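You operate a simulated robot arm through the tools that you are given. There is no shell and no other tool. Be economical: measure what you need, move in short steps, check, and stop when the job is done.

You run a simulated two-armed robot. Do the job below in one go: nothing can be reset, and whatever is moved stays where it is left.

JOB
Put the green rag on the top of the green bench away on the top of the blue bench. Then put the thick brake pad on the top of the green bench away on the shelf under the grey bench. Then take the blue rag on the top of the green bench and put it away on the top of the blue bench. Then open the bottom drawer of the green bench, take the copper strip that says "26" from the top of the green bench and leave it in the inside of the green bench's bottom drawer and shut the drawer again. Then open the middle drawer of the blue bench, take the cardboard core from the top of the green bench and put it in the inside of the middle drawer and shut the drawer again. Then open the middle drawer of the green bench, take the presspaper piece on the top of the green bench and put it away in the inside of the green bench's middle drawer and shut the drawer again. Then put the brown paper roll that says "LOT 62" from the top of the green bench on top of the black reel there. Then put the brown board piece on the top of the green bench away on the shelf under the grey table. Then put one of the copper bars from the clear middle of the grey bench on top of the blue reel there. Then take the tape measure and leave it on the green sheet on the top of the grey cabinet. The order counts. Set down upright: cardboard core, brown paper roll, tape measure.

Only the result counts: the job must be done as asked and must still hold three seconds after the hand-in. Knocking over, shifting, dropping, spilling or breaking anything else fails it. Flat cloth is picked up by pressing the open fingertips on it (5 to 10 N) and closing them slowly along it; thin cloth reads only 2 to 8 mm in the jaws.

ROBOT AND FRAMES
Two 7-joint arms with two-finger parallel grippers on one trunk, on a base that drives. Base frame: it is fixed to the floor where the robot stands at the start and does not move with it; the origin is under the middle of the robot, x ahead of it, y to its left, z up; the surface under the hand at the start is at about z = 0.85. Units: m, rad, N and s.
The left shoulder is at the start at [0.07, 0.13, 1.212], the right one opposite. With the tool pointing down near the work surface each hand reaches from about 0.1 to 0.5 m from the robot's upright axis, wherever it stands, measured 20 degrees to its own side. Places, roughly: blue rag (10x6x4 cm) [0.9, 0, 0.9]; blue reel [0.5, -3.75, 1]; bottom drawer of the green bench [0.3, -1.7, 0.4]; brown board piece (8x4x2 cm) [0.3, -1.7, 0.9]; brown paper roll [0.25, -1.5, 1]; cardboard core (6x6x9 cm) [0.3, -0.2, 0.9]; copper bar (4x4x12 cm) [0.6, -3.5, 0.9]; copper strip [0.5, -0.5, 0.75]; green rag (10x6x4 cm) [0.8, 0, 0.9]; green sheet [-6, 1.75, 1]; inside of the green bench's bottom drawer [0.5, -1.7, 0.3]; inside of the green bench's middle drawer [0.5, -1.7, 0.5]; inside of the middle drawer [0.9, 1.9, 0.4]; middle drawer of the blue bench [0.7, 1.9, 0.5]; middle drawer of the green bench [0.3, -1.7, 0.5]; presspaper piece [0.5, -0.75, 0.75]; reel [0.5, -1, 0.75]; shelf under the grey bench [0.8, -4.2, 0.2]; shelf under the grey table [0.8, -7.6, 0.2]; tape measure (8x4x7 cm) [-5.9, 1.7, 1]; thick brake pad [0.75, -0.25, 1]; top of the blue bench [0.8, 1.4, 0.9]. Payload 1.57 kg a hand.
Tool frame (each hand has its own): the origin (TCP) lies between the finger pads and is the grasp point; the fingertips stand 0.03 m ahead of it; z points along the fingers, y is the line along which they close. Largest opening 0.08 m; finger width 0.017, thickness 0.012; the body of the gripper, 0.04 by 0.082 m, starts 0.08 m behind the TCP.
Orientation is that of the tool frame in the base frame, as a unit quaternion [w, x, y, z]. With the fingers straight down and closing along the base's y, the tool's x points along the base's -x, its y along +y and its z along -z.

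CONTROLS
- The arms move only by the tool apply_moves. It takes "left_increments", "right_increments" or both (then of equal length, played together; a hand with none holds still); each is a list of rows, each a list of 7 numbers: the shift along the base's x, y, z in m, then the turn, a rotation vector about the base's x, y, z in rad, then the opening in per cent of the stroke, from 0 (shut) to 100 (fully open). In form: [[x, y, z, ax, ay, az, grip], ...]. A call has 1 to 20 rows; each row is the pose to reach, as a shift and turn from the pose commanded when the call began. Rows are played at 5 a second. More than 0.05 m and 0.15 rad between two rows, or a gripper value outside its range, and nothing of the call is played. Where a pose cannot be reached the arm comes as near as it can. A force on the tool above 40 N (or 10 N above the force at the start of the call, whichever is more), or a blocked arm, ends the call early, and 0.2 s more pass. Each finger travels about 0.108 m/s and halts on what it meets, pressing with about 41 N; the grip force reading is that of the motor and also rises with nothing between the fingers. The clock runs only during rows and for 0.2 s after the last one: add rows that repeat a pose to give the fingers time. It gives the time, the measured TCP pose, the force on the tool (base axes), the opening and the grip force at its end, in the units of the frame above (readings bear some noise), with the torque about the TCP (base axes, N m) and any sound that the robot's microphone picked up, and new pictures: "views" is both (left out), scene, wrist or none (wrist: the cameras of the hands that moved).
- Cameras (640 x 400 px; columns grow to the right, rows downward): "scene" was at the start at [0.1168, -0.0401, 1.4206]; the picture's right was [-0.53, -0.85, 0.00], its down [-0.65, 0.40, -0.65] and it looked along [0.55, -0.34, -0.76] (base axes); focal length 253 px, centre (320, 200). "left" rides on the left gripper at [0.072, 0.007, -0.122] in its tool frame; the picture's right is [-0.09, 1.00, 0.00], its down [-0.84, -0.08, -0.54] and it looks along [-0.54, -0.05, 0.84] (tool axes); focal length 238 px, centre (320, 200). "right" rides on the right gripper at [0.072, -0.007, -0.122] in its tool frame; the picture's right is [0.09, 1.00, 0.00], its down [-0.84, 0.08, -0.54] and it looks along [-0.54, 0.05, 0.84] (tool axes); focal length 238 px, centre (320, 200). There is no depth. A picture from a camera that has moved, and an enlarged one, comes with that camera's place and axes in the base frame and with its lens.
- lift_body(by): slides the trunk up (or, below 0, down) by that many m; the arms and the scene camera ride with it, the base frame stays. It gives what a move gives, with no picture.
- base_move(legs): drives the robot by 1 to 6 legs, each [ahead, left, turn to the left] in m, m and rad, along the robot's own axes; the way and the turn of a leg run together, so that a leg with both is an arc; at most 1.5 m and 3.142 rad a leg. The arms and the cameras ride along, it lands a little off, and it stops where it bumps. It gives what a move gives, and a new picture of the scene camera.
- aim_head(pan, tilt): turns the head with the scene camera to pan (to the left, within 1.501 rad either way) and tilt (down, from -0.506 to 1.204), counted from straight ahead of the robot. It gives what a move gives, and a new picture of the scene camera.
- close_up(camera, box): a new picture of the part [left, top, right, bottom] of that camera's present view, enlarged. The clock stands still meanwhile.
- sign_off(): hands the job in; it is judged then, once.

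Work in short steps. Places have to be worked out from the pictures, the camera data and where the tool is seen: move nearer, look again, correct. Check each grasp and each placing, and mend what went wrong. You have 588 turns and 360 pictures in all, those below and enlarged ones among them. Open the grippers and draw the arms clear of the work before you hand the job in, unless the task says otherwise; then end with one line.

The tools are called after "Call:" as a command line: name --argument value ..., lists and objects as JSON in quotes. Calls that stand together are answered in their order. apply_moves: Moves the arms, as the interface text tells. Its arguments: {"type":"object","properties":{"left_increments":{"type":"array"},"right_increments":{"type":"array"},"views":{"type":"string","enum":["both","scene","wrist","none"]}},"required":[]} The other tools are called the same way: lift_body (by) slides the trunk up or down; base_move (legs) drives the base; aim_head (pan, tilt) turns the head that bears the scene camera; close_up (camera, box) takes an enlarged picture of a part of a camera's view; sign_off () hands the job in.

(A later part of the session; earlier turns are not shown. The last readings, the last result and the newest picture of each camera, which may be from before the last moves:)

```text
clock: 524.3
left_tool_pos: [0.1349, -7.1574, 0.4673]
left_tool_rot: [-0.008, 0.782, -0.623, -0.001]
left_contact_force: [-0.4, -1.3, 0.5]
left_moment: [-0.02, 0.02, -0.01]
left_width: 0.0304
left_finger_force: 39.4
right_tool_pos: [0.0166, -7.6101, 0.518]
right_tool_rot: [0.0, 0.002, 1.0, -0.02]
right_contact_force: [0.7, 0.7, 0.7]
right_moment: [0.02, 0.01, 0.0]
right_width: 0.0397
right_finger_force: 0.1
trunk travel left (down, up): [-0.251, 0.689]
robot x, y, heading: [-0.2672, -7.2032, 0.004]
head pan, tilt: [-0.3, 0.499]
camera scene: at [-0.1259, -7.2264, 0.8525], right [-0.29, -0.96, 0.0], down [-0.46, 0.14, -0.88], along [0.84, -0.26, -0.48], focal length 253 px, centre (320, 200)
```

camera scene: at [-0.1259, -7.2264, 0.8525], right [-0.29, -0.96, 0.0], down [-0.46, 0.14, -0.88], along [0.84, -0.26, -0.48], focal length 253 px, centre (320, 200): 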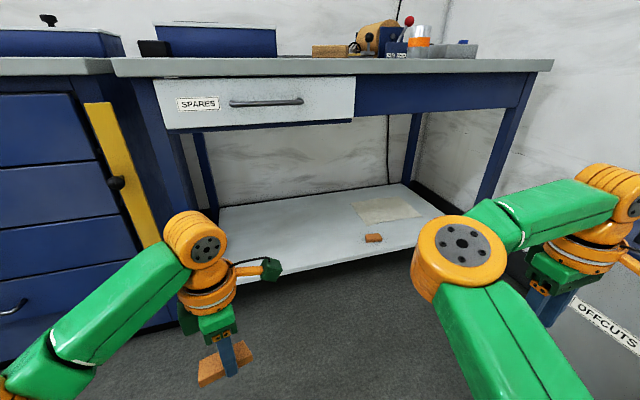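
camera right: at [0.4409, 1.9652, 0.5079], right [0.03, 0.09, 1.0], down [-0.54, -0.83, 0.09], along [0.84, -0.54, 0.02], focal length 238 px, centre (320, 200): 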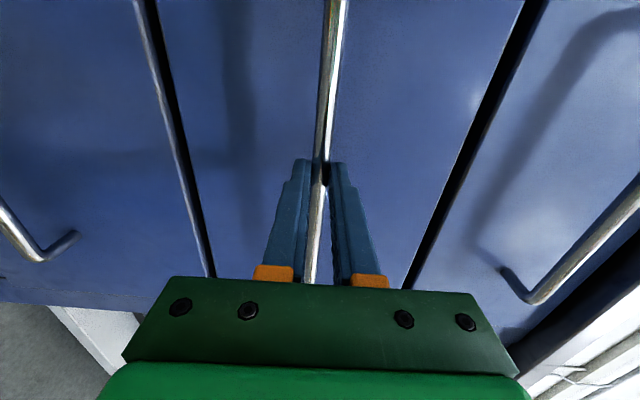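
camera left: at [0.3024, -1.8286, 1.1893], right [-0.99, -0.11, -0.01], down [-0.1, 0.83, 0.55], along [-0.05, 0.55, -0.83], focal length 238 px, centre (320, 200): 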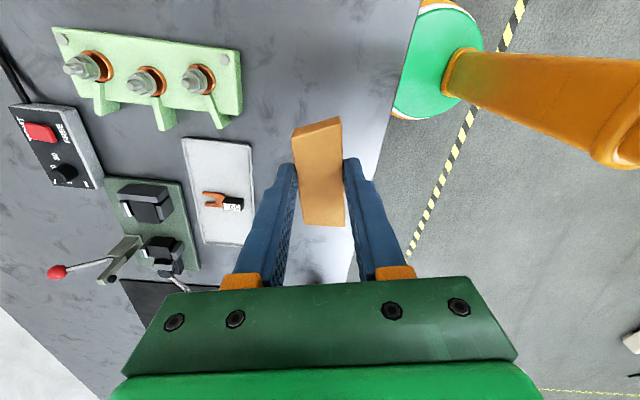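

Shelf is clear at left; one other offcut and a sheet at right. Target ≈(0.60,-7.30). Lower 0.15, shift, approach.

Call:
apply_moves --right_increments '[[-0.04, 0, 0, 0, 0, 0, 50], [-0.08, 0, 0, 0, 0, 0, 50]]' --views "none"

Call:
lift_body --by -0.15

Call:
base_move --legs '[[0, -0.14, 0], [0.3, 0, 0]]'

Call:
close_up --camera "left" --box '[0, 0, 640, 400]'

```text
clock: 524.9
left_tool_pos: [0.1337, -7.1575, 0.4675]
left_tool_rot: [-0.008, 0.782, -0.623, 0.0]
left_contact_force: [-0.4, 0.1, -0.6]
left_moment: [0.0, -0.03, 0.0]
left_width: 0.0303
left_finger_force: 39.7
right_tool_pos: [-0.0638, -7.6113, 0.5147]
right_tool_rot: [0.0, 0.001, 1.0, -0.021]
right_contact_force: [-0.3, 1.6, 0.0]
right_moment: [0.01, 0.01, 0.03]
right_width: 0.04
right_finger_force: 0.1
trunk travel left (down, up): [-0.251, 0.689]
robot x, y, heading: [-0.2666, -7.2002, 0.006]
head pan, tilt: [-0.3, 0.499]
```

```text
clock: 526.7
left_tool_pos: [0.1339, -7.1563, 0.3166]
left_tool_rot: [-0.008, 0.782, -0.623, 0.0]
left_contact_force: [-0.1, -0.4, -1.7]
left_moment: [0.01, -0.01, 0.0]
left_width: 0.0304
left_finger_force: 39.0
right_tool_pos: [-0.0624, -7.6114, 0.3669]
right_tool_rot: [0.0, 0.0, 1.0, -0.021]
right_contact_force: [-0.6, -0.1, 0.2]
right_moment: [-0.02, 0.01, 0.01]
right_width: 0.0397
right_finger_force: 0.2
trunk travel left (down, up): [-0.101, 0.839]
robot x, y, heading: [-0.2646, -7.1981, 0.003]
head pan, tilt: [-0.3, 0.499]
```

```text
clock: 529.7
left_tool_pos: [0.4336, -7.2951, 0.317]
left_tool_rot: [-0.008, 0.784, -0.621, 0.0]
left_contact_force: [0.1, -0.8, 0.2]
left_moment: [-0.01, 0.01, -0.02]
left_width: 0.0302
left_finger_force: 39.3
right_tool_pos: [0.2386, -7.7517, 0.3648]
right_tool_rot: [0.0, -0.002, 1.0, -0.021]
right_contact_force: [-0.2, -0.1, 1.7]
right_moment: [-0.01, 0.0, 0.02]
right_width: 0.0402
right_finger_force: 0.0
trunk travel left (down, up): [-0.101, 0.839]
robot x, y, heading: [0.0346, -7.3412, 0.02]
head pan, tilt: [-0.3, 0.499]
camera scene: at [0.1731, -7.367, 0.7025], right [-0.28, -0.96, 0.0], down [-0.46, 0.14, -0.88], along [0.84, -0.25, -0.48], focal length 253 px, centre (320, 200)
```

scene: 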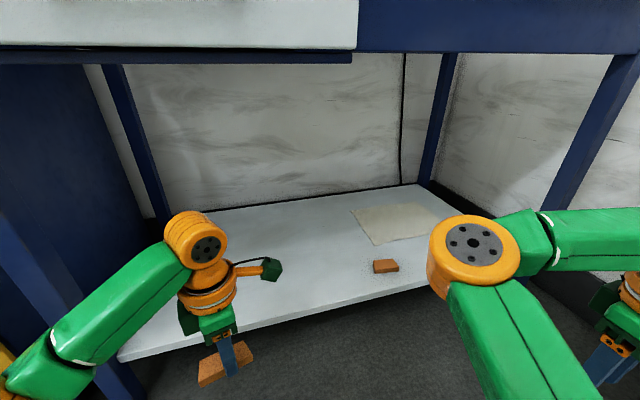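

```text
1.00 times, centred on (320, 200) of left (not enlarged: the box is as wide or as high as the picture)
camera zoom: at [0.4426, -7.3681, 0.4385], right [-0.99, -0.14, -0.01], down [-0.12, 0.82, 0.55], along [-0.07, 0.55, -0.83], focal length 238 px, centre (320, 200)
```

zoom: 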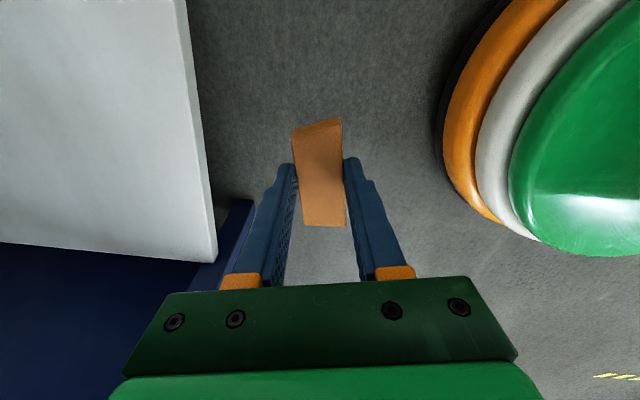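

Shelf front is at x≈0.56. Drive 0.13 further and extend the arm to x≈0.63.

Call:
base_move --legs '[[0.13, 0, -0.015]]'

Call:
apply_moves --left_increments '[[0.03, 0, 0.01, 0, 0, 0, 0], [0.065, 0, 0.01, 0, 0, 0, 0]]' --views "both"

```text
clock: 531.0
left_tool_pos: [0.5615, -7.3033, 0.3179]
left_tool_rot: [-0.009, 0.779, -0.627, -0.001]
left_contact_force: [-0.4, 0.3, -0.4]
left_moment: [-0.02, -0.01, -0.04]
left_width: 0.0303
left_finger_force: 39.5
right_tool_pos: [0.3582, -7.7558, 0.3663]
right_tool_rot: [-0.001, 0.007, 1.0, -0.021]
right_contact_force: [0.3, -0.4, -0.6]
right_moment: [-0.02, -0.02, -0.01]
right_width: 0.04
right_finger_force: 0.0
trunk travel left (down, up): [-0.101, 0.839]
robot x, y, heading: [0.1623, -7.3425, -0.004]
head pan, tilt: [-0.3, 0.499]
camera scene: at [0.3001, -7.369, 0.7025], right [-0.3, -0.95, 0.0], down [-0.46, 0.14, -0.88], along [0.84, -0.26, -0.48], focal length 253 px, centre (320, 200)
```

scene: 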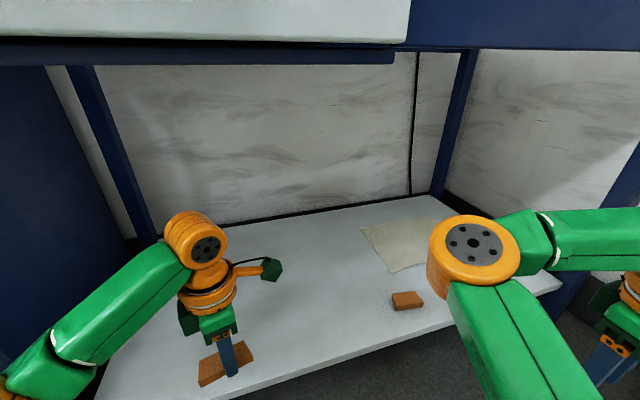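

```text
clock: 531.5
left_tool_pos: [0.6226, -7.3037, 0.3273]
left_tool_rot: [-0.007, 0.777, -0.629, 0.0]
left_contact_force: [-0.3, 0.4, -0.6]
left_moment: [-0.02, -0.03, -0.02]
left_width: 0.0301
left_finger_force: 39.1
left hand out of reach, approached as far as the arm can: row 2
right_tool_pos: [0.3598, -7.7549, 0.3649]
right_tool_rot: [0.0, 0.007, 1.0, -0.021]
right_contact_force: [-0.3, 0.1, -0.5]
right_moment: [0.03, -0.05, 0.0]
right_width: 0.04
right_finger_force: 0.0
trunk travel left (down, up): [-0.101, 0.839]
robot x, y, heading: [0.1606, -7.3436, -0.001]
head pan, tilt: [-0.3, 0.499]
camera scene: at [0.3001, -7.3691, 0.7025], right [-0.3, -0.95, 0.0], down [-0.46, 0.14, -0.88], along [0.84, -0.26, -0.48], focal length 253 px, centre (320, 200)
camera left: at [0.6303, -7.3767, 0.449], right [-0.99, -0.12, -0.01], down [-0.1, 0.83, 0.55], along [-0.06, 0.55, -0.84], focal length 238 px, centre (320, 200)
```

scene: 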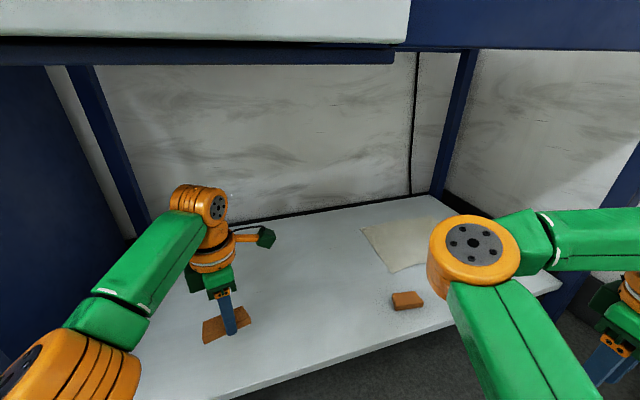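
left: 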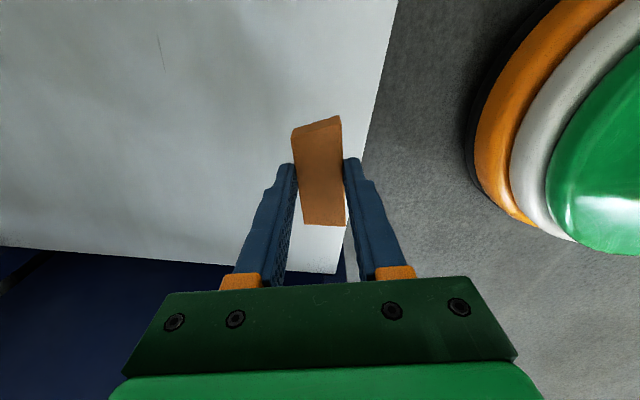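

Board is ~5 cm inside the front edge. Lower to contact.

Call:
apply_moves --left_increments '[[0, 0, -0.04, 0, 0, 0, 0], [0, 0, -0.075, 0, 0, 0, 0], [0, 0, -0.085, 0, 0, 0, 0], [0, 0, -0.093, 0, 0, 0, 0], [0, 0, -0.1, 0, 0, 0, 0], [0, 0, -0.107, 0, 0, 0, 0], [0, 0, -0.114, 0, 0, 0, 0], [0, 0, -0.12, 0, 0, 0, 0]]' --views "wrist"

```text
clock: 533.3
left_tool_pos: [0.6221, -7.305, 0.2165]
left_tool_rot: [-0.01, 0.777, -0.629, 0.005]
left_contact_force: [-10.2, 4.2, 33.5]
left_moment: [0.12, 0.96, -0.15]
left_width: 0.0306
left_finger_force: 39.9
right_tool_pos: [0.3567, -7.7545, 0.3653]
right_tool_rot: [0.003, 0.006, 1.0, -0.021]
right_contact_force: [0.0, -0.4, -0.5]
right_moment: [0.0, 0.01, 0.03]
right_width: 0.0399
right_finger_force: 0.1
trunk travel left (down, up): [-0.101, 0.839]
robot x, y, heading: [0.1599, -7.3444, -0.005]
head pan, tilt: [-0.3, 0.499]
stopped in row 8 (left hand): the force on the tool passed its limit at 54 N (the readings are from after the stop); the commanded pose is now the measured one
camera left: at [0.6299, -7.3773, 0.337], right [-0.99, -0.12, -0.02], down [-0.11, 0.83, 0.55], along [-0.05, 0.55, -0.84], focal length 238 px, centre (320, 200)
```

left: 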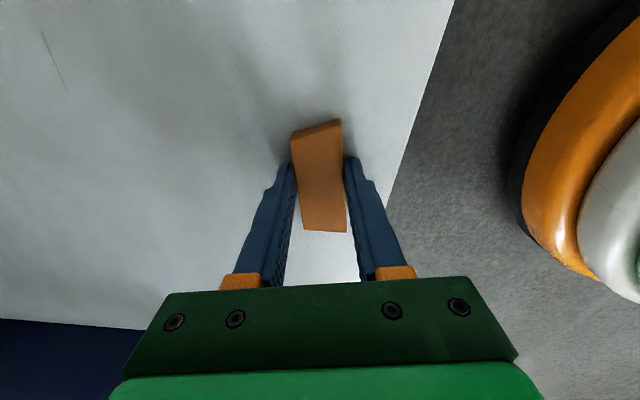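

Contact. Release and rise.

Call:
apply_moves --left_increments '[[0, 0, 0.002, 0, 0, 0, 30], [0, 0, 0.002, 0, 0, 0, 60], [0, 0, 0.002, 0, 0, 0, 70], [0, 0, 0.002, 0, 0, 0, 70], [0, 0, 0.04, 0, 0, 0, 70], [0, 0, 0.08, 0, 0, 0, 70], [0, 0, 0.115, 0, 0, 0, 70]]' --views "wrist"

```text
clock: 534.9
left_tool_pos: [0.6235, -7.3049, 0.3248]
left_tool_rot: [-0.009, 0.778, -0.628, 0.001]
left_contact_force: [0.1, 0.2, 0.9]
left_moment: [0.03, -0.02, 0.02]
left_width: 0.0559
left_finger_force: 0.0
right_tool_pos: [0.3588, -7.7541, 0.3656]
right_tool_rot: [0.0, 0.006, 1.0, -0.02]
right_contact_force: [-1.2, -0.4, -0.8]
right_moment: [0.0, 0.02, 0.0]
right_width: 0.0401
right_finger_force: 0.0
trunk travel left (down, up): [-0.101, 0.839]
robot x, y, heading: [0.1653, -7.3418, -0.006]
head pan, tilt: [-0.3, 0.499]
camera left: at [0.6315, -7.3775, 0.4467], right [-0.99, -0.12, -0.01], down [-0.11, 0.83, 0.55], along [-0.05, 0.55, -0.84], focal length 238 px, centre (320, 200)
```

left: 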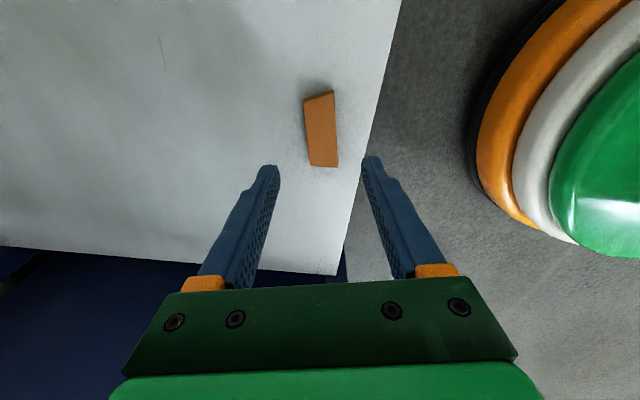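

Board is on the grey table's shelf. Back out, raise the trunk, and return to the grey bench for the copper bar.

Call:
base_move --legs '[[-0.3, 0, 0], [0, 0.3, 0]]'

Call:
lift_body --by 0.4

Call:
lift_body --by 0.35

Call:
base_move --legs '[[0, 1.3, 0], [0, 1.3, 0], [0, 0.75, 0]]'

Call:
aim_head --pan 0.0 --tilt 0.6

```text
clock: 538.6
left_tool_pos: [0.3305, -7.0085, 0.3241]
left_tool_rot: [-0.009, 0.778, -0.628, 0.002]
left_contact_force: [0.0, 0.5, -0.4]
left_moment: [0.0, -0.01, -0.03]
left_width: 0.0562
left_finger_force: 0.0
right_tool_pos: [0.0635, -7.456, 0.3649]
right_tool_rot: [0.0, 0.006, 1.0, -0.021]
right_contact_force: [0.4, 0.4, -0.7]
right_moment: [0.0, -0.01, -0.04]
right_width: 0.04
right_finger_force: 0.1
trunk travel left (down, up): [-0.101, 0.839]
robot x, y, heading: [-0.1322, -7.0463, -0.008]
head pan, tilt: [-0.3, 0.499]
camera scene: at [0.0046, -7.0718, 0.7025], right [-0.3, -0.95, 0.0], down [-0.46, 0.14, -0.88], along [0.84, -0.26, -0.48], focal length 253 px, centre (320, 200)
```

scene: 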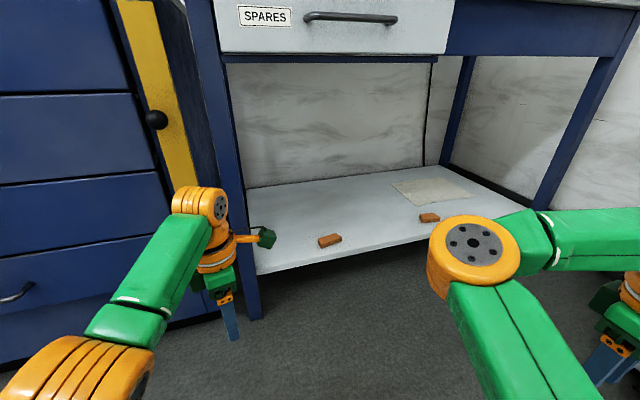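

```text
clock: 542.4
left_tool_pos: [0.3294, -7.0087, 0.725]
left_tool_rot: [-0.008, 0.778, -0.628, 0.003]
left_contact_force: [-0.7, -0.3, 0.0]
left_moment: [-0.03, 0.0, 0.02]
left_width: 0.056
left_finger_force: 0.0
right_tool_pos: [0.0646, -7.4578, 0.7648]
right_tool_rot: [0.0, 0.006, 1.0, -0.021]
right_contact_force: [0.4, -0.5, -0.3]
right_moment: [0.02, 0.0, -0.03]
right_width: 0.04
right_finger_force: 0.0
trunk travel left (down, up): [-0.501, 0.439]
robot x, y, heading: [-0.1353, -7.0466, -0.006]
head pan, tilt: [-0.3, 0.499]
```

```text
clock: 545.9
left_tool_pos: [0.3293, -7.0083, 1.0753]
left_tool_rot: [-0.009, 0.778, -0.628, 0.002]
left_contact_force: [0.4, -0.5, 0.1]
left_moment: [0.01, -0.02, -0.04]
left_width: 0.056
left_finger_force: 0.0
right_tool_pos: [0.0639, -7.4593, 1.1153]
right_tool_rot: [0.0, 0.007, 1.0, -0.021]
right_contact_force: [-0.4, -0.7, 0.4]
right_moment: [-0.01, 0.02, -0.02]
right_width: 0.04
right_finger_force: 0.2
trunk travel left (down, up): [-0.851, 0.089]
robot x, y, heading: [-0.1348, -7.043, -0.002]
head pan, tilt: [-0.3, 0.499]
```

```text
clock: 562.0
left_tool_pos: [0.395, -3.7066, 1.0746]
left_tool_rot: [-0.008, 0.767, -0.642, 0.002]
left_contact_force: [0.0, -0.5, -0.1]
left_moment: [-0.01, 0.0, -0.01]
left_width: 0.0559
left_finger_force: 0.1
right_tool_pos: [0.1128, -4.1465, 1.115]
right_tool_rot: [-0.001, 0.024, 1.0, -0.019]
right_contact_force: [-0.7, -0.5, -0.3]
right_moment: [0.03, 0.0, -0.01]
right_width: 0.0401
right_finger_force: 0.0
trunk travel left (down, up): [-0.851, 0.089]
robot x, y, heading: [-0.0703, -3.7267, -0.039]
head pan, tilt: [-0.3, 0.499]
camera scene: at [0.0675, -3.7595, 1.4525], right [-0.33, -0.94, 0.0], down [-0.45, 0.16, -0.88], along [0.83, -0.29, -0.48], focal length 253 px, centre (320, 200)
```

scene: 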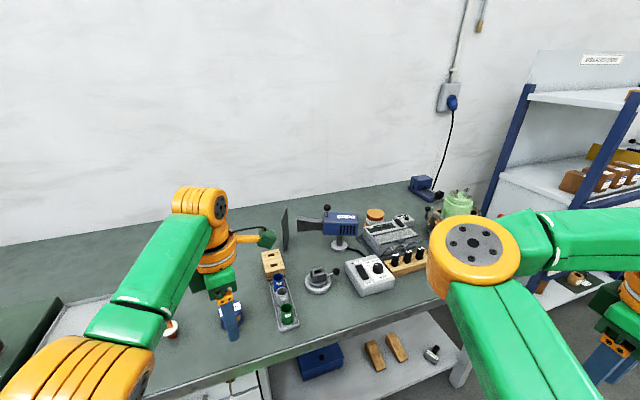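

```text
clock: 562.8
left_tool_pos: [0.394, -3.7046, 1.0751]
left_tool_rot: [-0.009, 0.767, -0.641, 0.002]
left_contact_force: [0.0, -0.1, 0.4]
left_moment: [-0.01, -0.03, 0.0]
left_width: 0.0561
left_finger_force: 0.2
right_tool_pos: [0.1119, -4.1441, 1.115]
right_tool_rot: [0.0, 0.024, 0.999, -0.021]
right_contact_force: [-0.4, -0.1, -0.6]
right_moment: [0.02, -0.01, -0.02]
right_width: 0.0398
right_finger_force: 0.1
trunk travel left (down, up): [-0.851, 0.089]
robot x, y, heading: [-0.0709, -3.7284, -0.036]
head pan, tilt: [0.0, 0.6]
camera scene: at [0.07, -3.7311, 1.4435], right [-0.04, -1.0, 0.0], down [-0.56, 0.02, -0.83], along [0.82, -0.03, -0.56], focal length 253 px, centre (320, 200)
```

scene: 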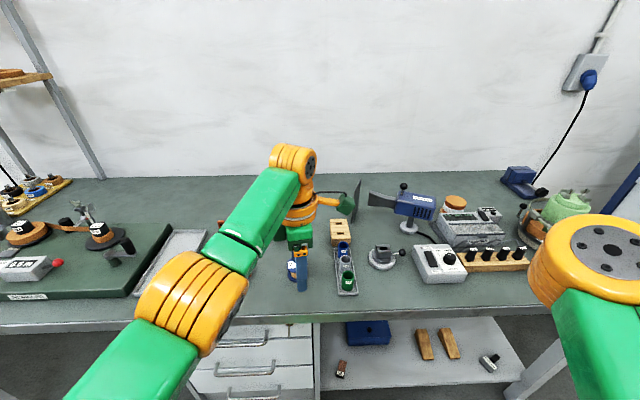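

The left arm hides the bars. Back up 0.35 and look again.

Call:
base_move --legs '[[-0.3, 0, 0.036], [0, 0.15, 0]]'

```text
clock: 565.9
left_tool_pos: [0.0886, -3.5422, 1.0764]
left_tool_rot: [-0.009, 0.772, -0.636, 0.001]
left_contact_force: [-0.4, 0.5, -0.8]
left_moment: [0.02, 0.0, 0.03]
left_width: 0.056
left_finger_force: 0.0
right_tool_pos: [-0.1849, -3.9886, 1.1142]
right_tool_rot: [0.0, 0.015, 1.0, -0.019]
right_contact_force: [-0.2, -0.6, 0.0]
right_moment: [0.02, 0.01, 0.02]
right_width: 0.0402
right_finger_force: 0.0
trunk travel left (down, up): [-0.851, 0.089]
robot x, y, heading: [-0.3737, -3.5703, -0.017]
head pan, tilt: [0.0, 0.6]
camera scene: at [-0.2352, -3.5755, 1.4435], right [-0.02, -1.0, 0.0], down [-0.56, 0.01, -0.83], along [0.82, -0.02, -0.56], focal length 253 px, centre (320, 200)
```

scene: 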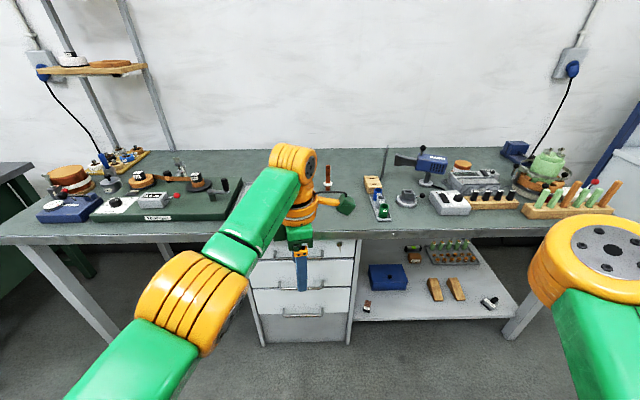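

Swing the left hand aside to uncover the middle of the bench.

Call:
apply_moves --left_increments '[[-0.03, 0.035, 0, 0, 0, -0.12, 80], [-0.06, 0.07, 0, 0, 0, -0.24, 80], [-0.09, 0.105, 0, 0, 0, -0.36, 80], [-0.11, 0.145, 0, 0, 0, -0.48, 80], [-0.12, 0.19, 0, 0, 0, -0.6, 80], [-0.12, 0.235, 0, 0, 0, -0.7, 80]]' --views "scene"

Call:
close_up --camera "scene" --box '[220, 130, 460, 280]'

```text
clock: 567.3
left_tool_pos: [-0.0314, -3.3015, 1.0747]
left_tool_rot: [0.007, -0.509, 0.861, -0.005]
left_contact_force: [0.3, -0.5, -0.1]
left_moment: [-0.06, -0.01, 0.02]
left_width: 0.0641
left_finger_force: 0.0
right_tool_pos: [-0.1847, -3.9841, 1.1159]
right_tool_rot: [0.0, 0.014, 1.0, -0.021]
right_contact_force: [0.2, 0.2, -0.3]
right_moment: [-0.01, 0.03, -0.01]
right_width: 0.04
right_finger_force: 0.2
trunk travel left (down, up): [-0.851, 0.089]
robot x, y, heading: [-0.3737, -3.5647, -0.022]
head pan, tilt: [0.0, 0.6]
camera scene: at [-0.2354, -3.5699, 1.4435], right [-0.02, -1.0, 0.0], down [-0.56, 0.01, -0.83], along [0.83, -0.02, -0.56], focal length 253 px, centre (320, 200)
```

scene: 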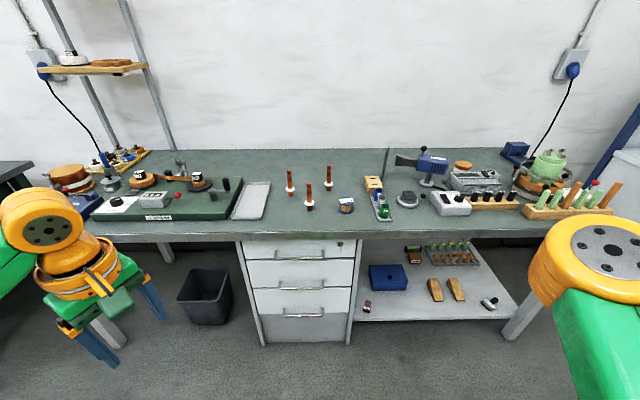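

```text
2.67 times, centred on (340, 205) of scene
camera zoom: at [-0.2354, -3.5699, 1.4435], right [-0.02, -1.0, 0.0], down [-0.56, 0.01, -0.83], along [0.83, -0.02, -0.56], focal length 674 px, centre (267, 187)
```

zoom: 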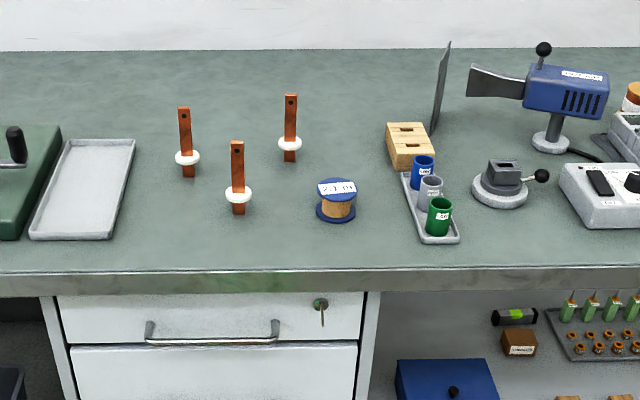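

Bar to take: the front one at ≈(0.578,-3.548); blue reel ≈(0.562,-3.693). Bring the left hand in front with yaw 90° and approach.

Call:
apply_moves --left_increments '[[0.02, -0.04, 0.01, 0, 0, 0.1, 60], [0.04, -0.08, 0.02, 0, 0, 0.2, 60], [0.05, -0.12, 0.03, 0, 0, 0.3, 60], [0.06, -0.16, 0.03, 0, 0, 0.4, 60], [0.06, -0.2, 0.03, 0, 0, 0.5, 60], [0.06, -0.22, 0.03, 0, 0, 0.52, 60]]' --views "none"

Call:
base_move --legs '[[0.5, -0.03, 0.02]]'

Call:
close_up --camera "left" --box '[0, 0, 640, 400]'

```text
clock: 568.7
left_tool_pos: [0.0267, -3.5249, 1.1033]
left_tool_rot: [-0.009, 0.713, -0.701, 0.002]
left_contact_force: [0.8, -0.4, -1.3]
left_moment: [0.0, 0.0, 0.01]
left_width: 0.048
left_finger_force: 0.1
right_tool_pos: [-0.185, -3.9862, 1.1158]
right_tool_rot: [0.0, 0.015, 1.0, -0.02]
right_contact_force: [-0.6, -0.2, 0.2]
right_moment: [0.0, 0.04, 0.01]
right_width: 0.0402
right_finger_force: 0.1
trunk travel left (down, up): [-0.851, 0.089]
robot x, y, heading: [-0.3728, -3.5679, -0.022]
head pan, tilt: [0.0, 0.6]
```

```text
clock: 571.6
left_tool_pos: [0.5225, -3.5569, 1.1028]
left_tool_rot: [-0.009, 0.717, -0.697, 0.003]
left_contact_force: [0.0, -0.2, 0.3]
left_moment: [0.02, -0.05, -0.03]
left_width: 0.0478
left_finger_force: 0.0
right_tool_pos: [0.319, -4.0196, 1.1156]
right_tool_rot: [0.0, 0.008, 1.0, -0.022]
right_contact_force: [-1.0, -0.3, 0.1]
right_moment: [0.01, -0.02, 0.02]
right_width: 0.0398
right_finger_force: 0.0
trunk travel left (down, up): [-0.851, 0.089]
robot x, y, heading: [0.1258, -3.6055, -0.01]
head pan, tilt: [0.0, 0.6]
camera scene: at [0.2619, -3.6068, 1.4436], right [-0.01, -1.0, 0.0], down [-0.56, 0.0, -0.83], along [0.83, -0.01, -0.56], focal length 253 px, centre (320, 200)
```

scene: 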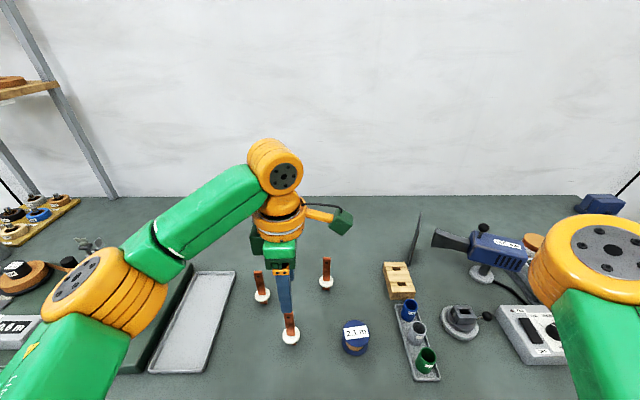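

```text
1.00 times, centred on (320, 200) of left (not enlarged: the box is as wide or as high as the picture)
camera zoom: at [0.5176, -3.6288, 1.2244], right [-1.0, 0.06, -0.02], down [0.04, 0.83, 0.55], along [0.05, 0.55, -0.84], focal length 238 px, centre (320, 200)
```

zoom: 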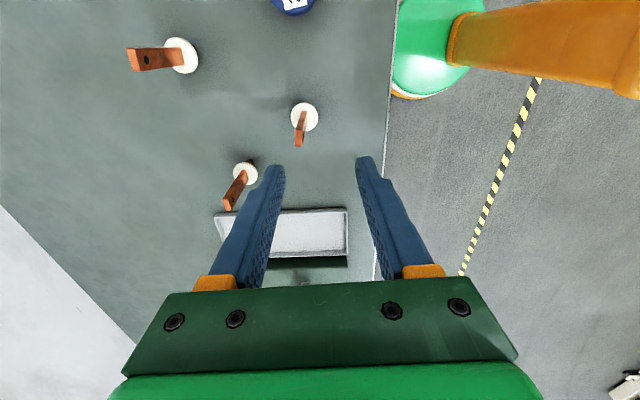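

Call:
close_up --camera "left" --box '[260, 90, 340, 160]'

Call:
close_up --camera "scene" --box '[260, 300, 400, 380]'

```text
5.71 times, centred on (300, 125) of left
camera zoom: at [0.5176, -3.6288, 1.2244], right [-1.0, 0.06, -0.02], down [0.04, 0.83, 0.55], along [0.05, 0.55, -0.84], focal length 1362 px, centre (434, 629)
```

zoom: 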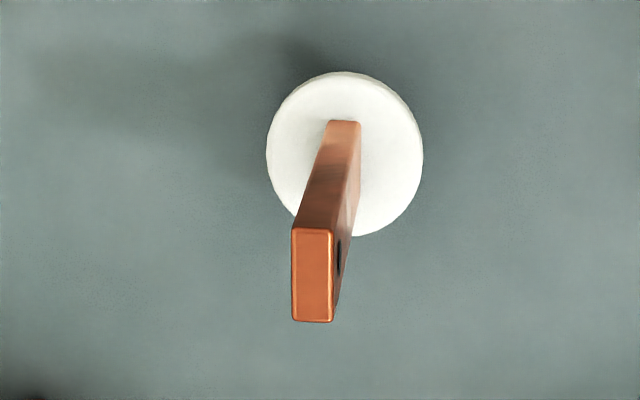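

```text
4.57 times, centred on (330, 340) of scene
camera zoom: at [0.2619, -3.6068, 1.4436], right [-0.01, -1.0, 0.0], down [-0.56, 0.0, -0.83], along [0.83, -0.01, -0.56], focal length 1156 px, centre (274, -440)
```

zoom: 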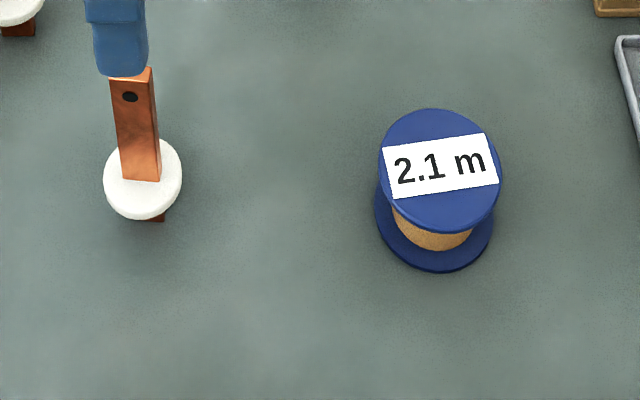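

Bar at (0.551,-3.545), thin (8 mm) along x; white collar at z≈0.886. Align and descend to just above, then check.

Call:
apply_moves --left_increments '[[0.015, 0.006, 0, 0, 0, 0, 60], [0.0285, 0.012, -0.03, 0, 0, 0, 60], [0.0285, 0.012, -0.075, 0, 0, 0, 60]]' --views "wrist"

```text
clock: 572.4
left_tool_pos: [0.5573, -3.5484, 1.024]
left_tool_rot: [-0.007, 0.716, -0.698, 0.003]
left_contact_force: [0.0, 0.6, 0.9]
left_moment: [0.0, 0.0, -0.02]
left_width: 0.048
left_finger_force: 0.1
right_tool_pos: [0.3203, -4.02, 1.1152]
right_tool_rot: [0.001, 0.009, 1.0, -0.021]
right_contact_force: [0.7, -0.4, 0.4]
right_moment: [0.01, 0.03, -0.02]
right_width: 0.04
right_finger_force: 0.0
trunk travel left (down, up): [-0.851, 0.089]
robot x, y, heading: [0.1234, -3.6097, -0.012]
head pan, tilt: [0.0, 0.6]
camera left: at [0.5521, -3.6197, 1.1464], right [-1.0, 0.06, -0.01], down [0.05, 0.83, 0.55], along [0.05, 0.55, -0.84], focal length 238 px, centre (320, 200)
```

left: 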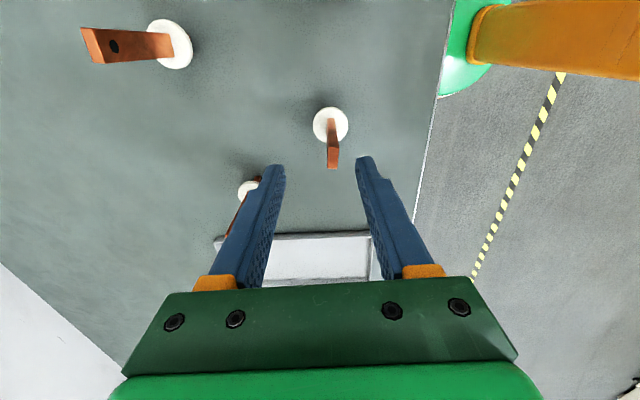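

Correct -7 mm x, +5 mm y, descend to z 0.942 and close.

Call:
apply_moves --left_increments '[[-0.0075, 0.005, -0.02, 0, 0, 0, 60], [-0.0075, 0.005, -0.055, 0, 0, 0, 60], [-0.0075, 0.005, -0.081, 0, 0, 0, 60]]' --views "wrist"

```text
clock: 573.2
left_tool_pos: [0.5478, -3.541, 0.9468]
left_tool_rot: [-0.008, 0.717, -0.697, 0.003]
left_contact_force: [-0.5, -0.3, 0.0]
left_moment: [0.02, 0.0, -0.02]
left_width: 0.0481
left_finger_force: 0.1
right_tool_pos: [0.3203, -4.0195, 1.1147]
right_tool_rot: [0.0, 0.009, 1.0, -0.02]
right_contact_force: [0.5, 0.1, 0.1]
right_moment: [-0.01, 0.01, 0.01]
right_width: 0.04
right_finger_force: 0.0
trunk travel left (down, up): [-0.851, 0.089]
robot x, y, heading: [0.1204, -3.6065, -0.004]
head pan, tilt: [0.0, 0.6]
camera left: at [0.5411, -3.613, 1.0686], right [-1.0, 0.06, -0.01], down [0.05, 0.83, 0.55], along [0.05, 0.55, -0.84], focal length 238 px, centre (320, 200)
```

left: 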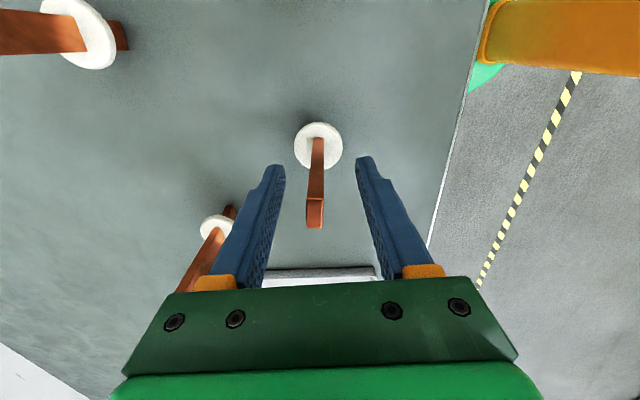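

Bar is between the fingers. Shift +2 mm and close.

Call:
apply_moves --left_increments '[[0.002, 0, -0.002, 0, 0, 0, 60], [0.002, 0, -0.002, 0, 0, 0, 40], [0.002, 0, -0.002, 0, 0, 0, 20], [0.002, 0, -0.002, 0, 0, 0, 5], [0.002, 0, -0.002, 0, 0, 0, 0], [0.002, 0, -0.002, 0, 0, 0, 0]]' --views "wrist"

```text
clock: 574.6
left_tool_pos: [0.5483, -3.5394, 0.9448]
left_tool_rot: [-0.009, 0.717, -0.697, 0.003]
left_contact_force: [-0.7, -0.5, 0.0]
left_moment: [-0.01, 0.03, 0.01]
left_width: 0.0075
left_finger_force: 26.8
right_tool_pos: [0.3182, -4.0197, 1.116]
right_tool_rot: [-0.001, 0.009, 1.0, -0.021]
right_contact_force: [-0.2, 0.3, 0.3]
right_moment: [0.01, 0.01, 0.05]
right_width: 0.0398
right_finger_force: 0.0
trunk travel left (down, up): [-0.851, 0.089]
robot x, y, heading: [0.1236, -3.6062, -0.001]
head pan, tilt: [0.0, 0.6]
camera left: at [0.543, -3.6129, 1.0663], right [-1.0, 0.06, -0.01], down [0.05, 0.83, 0.55], along [0.05, 0.55, -0.84], focal length 238 px, centre (320, 200)
```

left: 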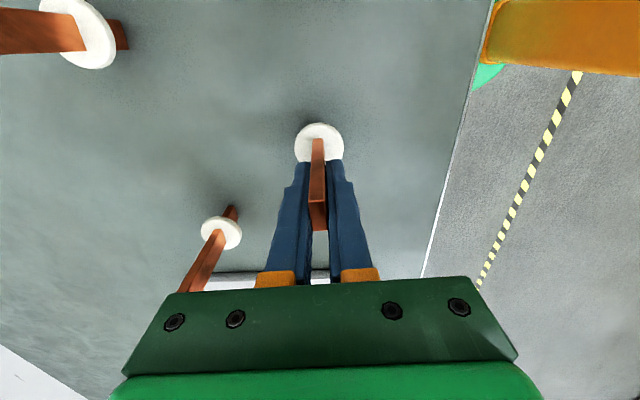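

Held. Lift and move toward the blue reel.

Call:
apply_moves --left_increments '[[0, 0, 0.03, 0, 0, 0, 0], [0, 0, 0.07, 0, 0, 0, 0], [0, 0, 0.11, 0, 0, 0, 0], [0, -0.04, 0.11, 0, 0, 0, 0], [0.002, -0.08, 0.11, 0, 0, 0, 0], [0.004, -0.12, 0.11, 0, 0, 0, 0], [0.006, -0.143, 0.11, 0, 0, 0, 0]]' --views "both"

Call:
close_up --camera "scene" --box '[280, 230, 440, 390]'

```text
clock: 576.2
left_tool_pos: [0.5416, -3.6608, 1.0517]
left_tool_rot: [-0.008, 0.716, -0.698, 0.003]
left_contact_force: [-0.2, 0.5, -2.4]
left_moment: [0.01, 0.05, 0.0]
left_width: 0.0074
left_finger_force: 27.1
left hand out of reach, approached as far as the arm can: row 6, 7
right_tool_pos: [0.3213, -4.0176, 1.1156]
right_tool_rot: [0.0, 0.008, 1.0, -0.021]
right_contact_force: [0.4, 0.2, 0.2]
right_moment: [-0.03, 0.0, 0.01]
right_width: 0.0402
right_finger_force: 0.0
trunk travel left (down, up): [-0.851, 0.089]
robot x, y, heading: [0.1261, -3.6046, -0.002]
head pan, tilt: [0.0, 0.6]
camera scene: at [0.2641, -3.6063, 1.4434], right [-0.01, -1.0, 0.0], down [-0.57, 0.0, -0.82], along [0.82, -0.01, -0.57], focal length 253 px, centre (320, 200)
camera left: at [0.5358, -3.7326, 1.1737], right [-1.0, 0.06, -0.01], down [0.05, 0.83, 0.55], along [0.05, 0.55, -0.84], focal length 238 px, centre (320, 200)
```

scene: 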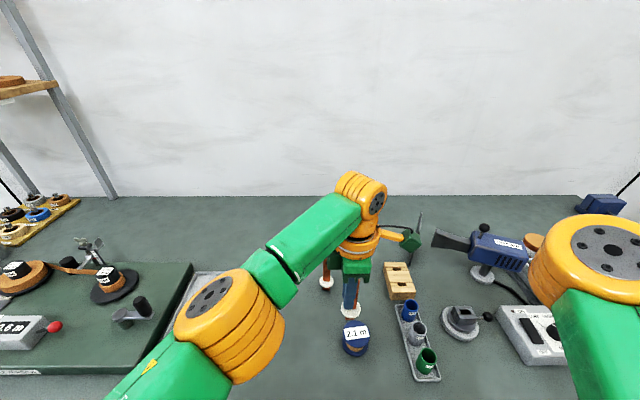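
left: 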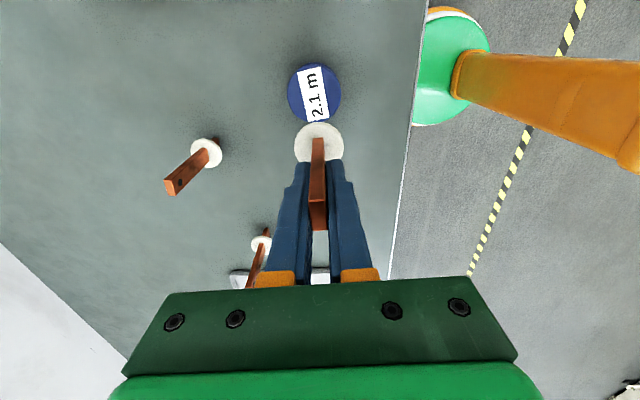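

```text
2.50 times, centred on (360, 310) of scene
camera zoom: at [0.2641, -3.6063, 1.4434], right [-0.01, -1.0, 0.0], down [-0.57, 0.0, -0.82], along [0.82, -0.01, -0.57], focal length 632 px, centre (220, -75)
```

zoom: 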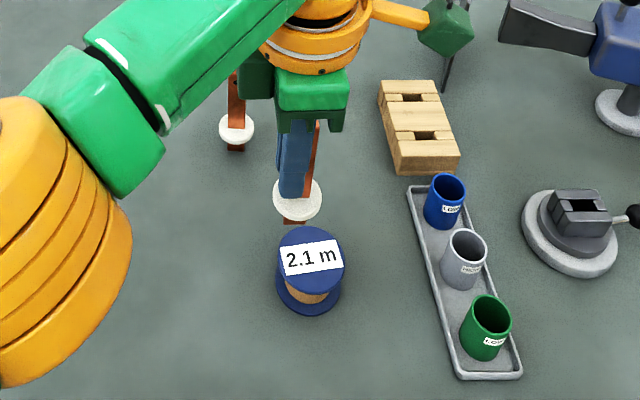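

Reel centre ≈(0.552,-3.685). The arm is at its limit, so shift with the base.

Call:
base_move --legs '[[0.01, -0.045, 0]]'

Call:
apply_moves --left_increments '[[0.0, 0.0, 0, 0, 0, 0, 0]]' --views "wrist"

```text
clock: 577.1
left_tool_pos: [0.5494, -3.6992, 1.053]
left_tool_rot: [-0.005, 0.718, -0.696, 0.005]
left_contact_force: [0.5, 0.1, -1.1]
left_moment: [-0.07, -0.01, -0.04]
left_width: 0.0075
left_finger_force: 26.6
right_tool_pos: [0.3286, -4.0599, 1.1187]
right_tool_rot: [0.0, 0.008, 1.0, -0.024]
right_contact_force: [-0.6, 0.5, 0.9]
right_moment: [-0.06, -0.02, -0.01]
right_width: 0.0398
right_finger_force: 0.1
trunk travel left (down, up): [-0.851, 0.089]
robot x, y, heading: [0.134, -3.6483, -0.011]
head pan, tilt: [0.0, 0.6]
camera scene: at [0.2715, -3.6439, 1.4436], right [-0.01, -1.0, 0.01], down [-0.56, 0.0, -0.83], along [0.83, -0.01, -0.56], focal length 253 px, centre (320, 200)
```

scene: 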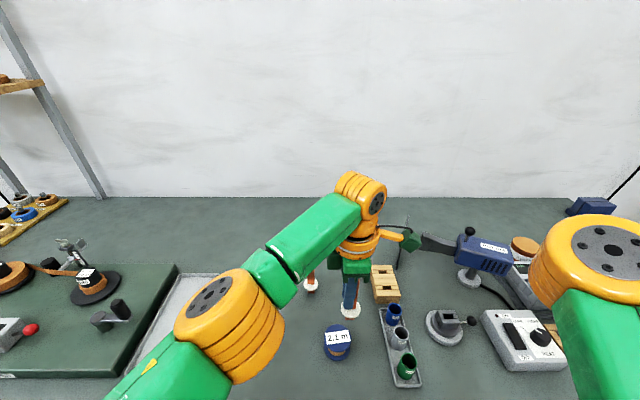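

```text
clock: 577.5
left_tool_pos: [0.5521, -3.7086, 1.0514]
left_tool_rot: [-0.009, 0.717, -0.697, 0.001]
left_contact_force: [0.2, -0.6, -1.8]
left_moment: [0.04, -0.02, 0.02]
left_width: 0.0077
left_finger_force: 26.9
right_tool_pos: [0.3311, -4.0686, 1.1138]
right_tool_rot: [-0.001, 0.008, 1.0, -0.019]
right_contact_force: [0.1, -0.9, -0.2]
right_moment: [0.04, 0.02, 0.0]
right_width: 0.0401
right_finger_force: 0.1
trunk travel left (down, up): [-0.851, 0.089]
robot x, y, heading: [0.1351, -3.6525, -0.004]
head pan, tilt: [0.0, 0.6]
camera left: at [0.5462, -3.7812, 1.1729], right [-1.0, 0.06, -0.01], down [0.04, 0.83, 0.55], along [0.05, 0.55, -0.83], focal length 238 px, centre (320, 200)
```

left: 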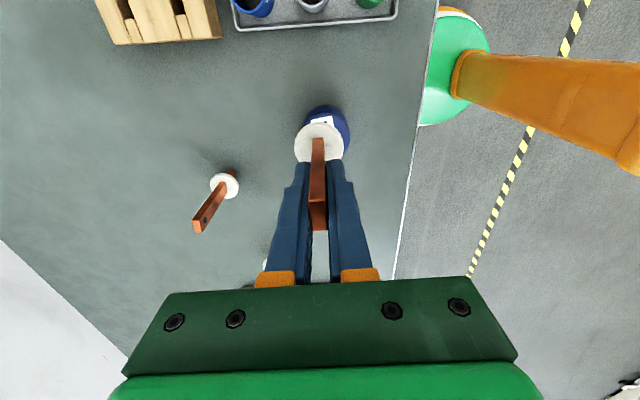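

Move +19 mm in y and lower slowly to contact.

Call:
apply_moves --left_increments '[[-0.001, 0.019, 0, 0, 0, 0, 0], [-0.001, 0.019, -0.025, 0, 0, 0, 0]]' --views "wrist"

Call:
close_up --camera "scene" --box '[290, 270, 410, 390]'

```text
clock: 578.1
left_tool_pos: [0.5481, -3.6876, 1.028]
left_tool_rot: [-0.008, 0.718, -0.696, 0.002]
left_contact_force: [-0.5, 0.3, -1.0]
left_moment: [0.03, 0.03, -0.01]
left_width: 0.0079
left_finger_force: 26.8
right_tool_pos: [0.331, -4.0666, 1.1146]
right_tool_rot: [0.0, 0.007, 1.0, -0.02]
right_contact_force: [0.5, 0.1, 0.0]
right_moment: [0.01, 0.01, 0.01]
right_width: 0.04
right_finger_force: 0.1
trunk travel left (down, up): [-0.851, 0.089]
robot x, y, heading: [0.1361, -3.6513, -0.006]
head pan, tilt: [0.0, 0.6]
camera left: at [0.5415, -3.7599, 1.1495], right [-1.0, 0.06, -0.01], down [0.04, 0.83, 0.55], along [0.05, 0.55, -0.83], focal length 238 px, centre (320, 200)
```

left: 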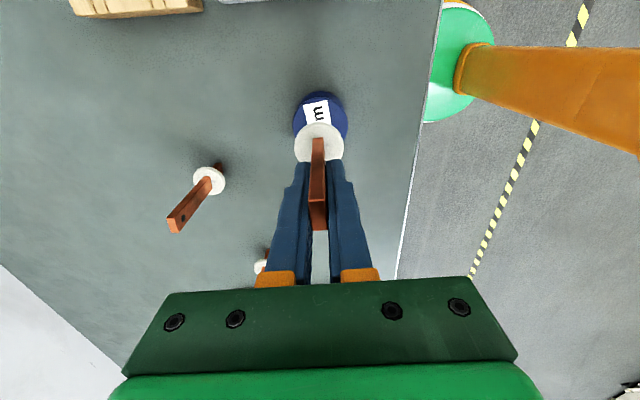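

```text
3.33 times, centred on (350, 330) of scene
camera zoom: at [0.2742, -3.6543, 1.4433], right [-0.01, -1.0, 0.0], down [-0.57, 0.0, -0.82], along [0.82, 0.0, -0.57], focal length 843 px, centre (220, -233)
```

zoom: 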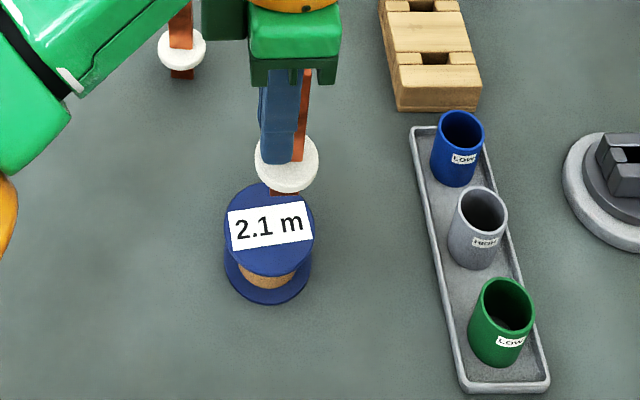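

Both views agree within a few mm. Lower to contact.

Call:
apply_moves --left_increments '[[0.001, 0.002, -0.02, 0, 0, 0, 0], [0.001, 0.002, -0.03, 0, 0, 0, 0], [0.001, 0.002, -0.036, 0, 0, 0, 0], [0.001, 0.002, -0.041, 0, 0, 0, 0], [0.001, 0.002, -0.046, 0, 0, 0, 0], [0.001, 0.002, -0.051, 0, 0, 0, 0], [0.001, 0.002, -0.056, 0, 0, 0, 0]]' --views "wrist"

Call:
close_up --camera "scene" --box '[290, 270, 410, 390]'

```text
clock: 579.5
left_tool_pos: [0.5474, -3.685, 0.9847]
left_tool_rot: [-0.012, 0.717, -0.697, 0.009]
left_contact_force: [-2.7, 3.0, 22.2]
left_moment: [0.16, 0.33, -0.03]
left_width: 0.0078
left_finger_force: 27.0
right_tool_pos: [0.3243, -4.0644, 1.117]
right_tool_rot: [0.002, 0.008, 1.0, -0.021]
right_contact_force: [-0.8, 0.5, -0.7]
right_moment: [0.01, 0.03, 0.01]
right_width: 0.04
right_finger_force: 0.0
trunk travel left (down, up): [-0.851, 0.089]
robot x, y, heading: [0.134, -3.6521, -0.008]
head pan, tilt: [0.0, 0.6]
stopped in row 6 (left hand): the force on the tool passed its limit at 46 N (the readings are from after the stop); the commanded pose is now the measured one
camera left: at [0.5405, -3.7563, 1.1065], right [-1.0, 0.06, -0.03], down [0.04, 0.84, 0.55], along [0.06, 0.54, -0.84], focal length 238 px, centre (320, 200)
```

left: 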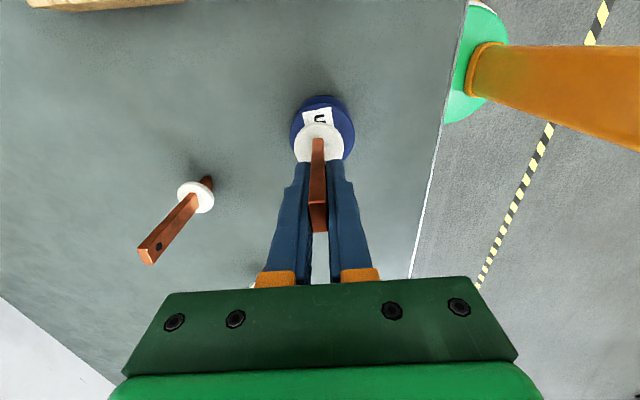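

```text
3.33 times, centred on (350, 330) of scene
camera zoom: at [0.2663, -3.6516, 1.4443], right [-0.01, -1.0, 0.0], down [-0.56, 0.0, -0.83], along [0.83, -0.01, -0.56], focal length 843 px, centre (220, -233)
```

zoom: 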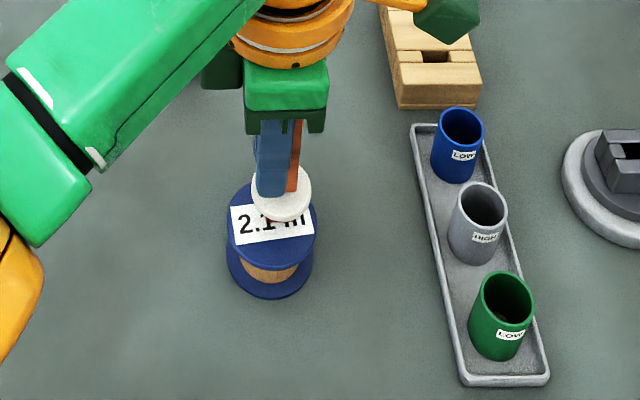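

Standing on the reel. Ease 2 mm, settle, open slowly, rise.

Call:
apply_moves --left_increments '[[0, 0, 0.001, 0, 0, 0, 0], [0, 0, 0.0015, 0, 0, 0, 0], [0, 0, 0.0015, 0, 0, 0, 8], [0, 0, 0.0015, 0, 0, 0, 14], [0, 0, 0.0015, 0, 0, 0, 22], [0, 0, 0.0015, 0, 0, 0, 34], [0, 0, 0.0015, 0, 0, 0, 46], [0, 0, 0.0015, 0, 0, 0, 50]]' --views "wrist"

```text
clock: 581.3
left_tool_pos: [0.5535, -3.685, 0.9839]
left_tool_rot: [-0.01, 0.717, -0.697, 0.007]
left_contact_force: [0.2, 0.5, 0.1]
left_moment: [0.0, 0.01, 0.0]
left_width: 0.0401
left_finger_force: 0.0
right_tool_pos: [0.3293, -4.0664, 1.1153]
right_tool_rot: [0.0, 0.008, 1.0, -0.021]
right_contact_force: [-0.6, -0.3, 1.0]
right_moment: [0.0, 0.05, -0.01]
right_width: 0.0399
right_finger_force: 0.0
trunk travel left (down, up): [-0.851, 0.089]
robot x, y, heading: [0.1302, -3.6557, -0.004]
head pan, tilt: [0.0, 0.6]
camera left: at [0.5457, -3.7574, 1.1048], right [-1.0, 0.06, -0.02], down [0.04, 0.84, 0.55], along [0.05, 0.55, -0.84], focal length 238 px, centre (320, 200)
```

left: 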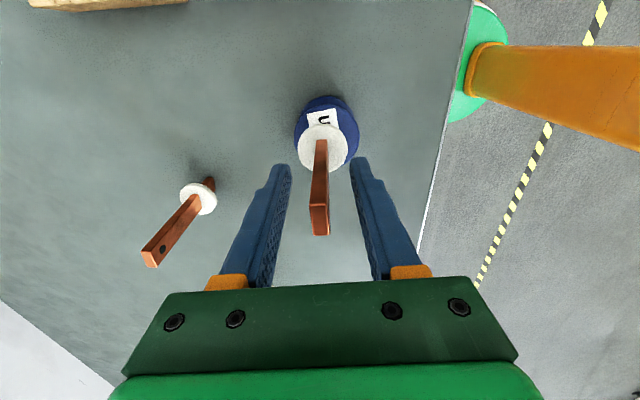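

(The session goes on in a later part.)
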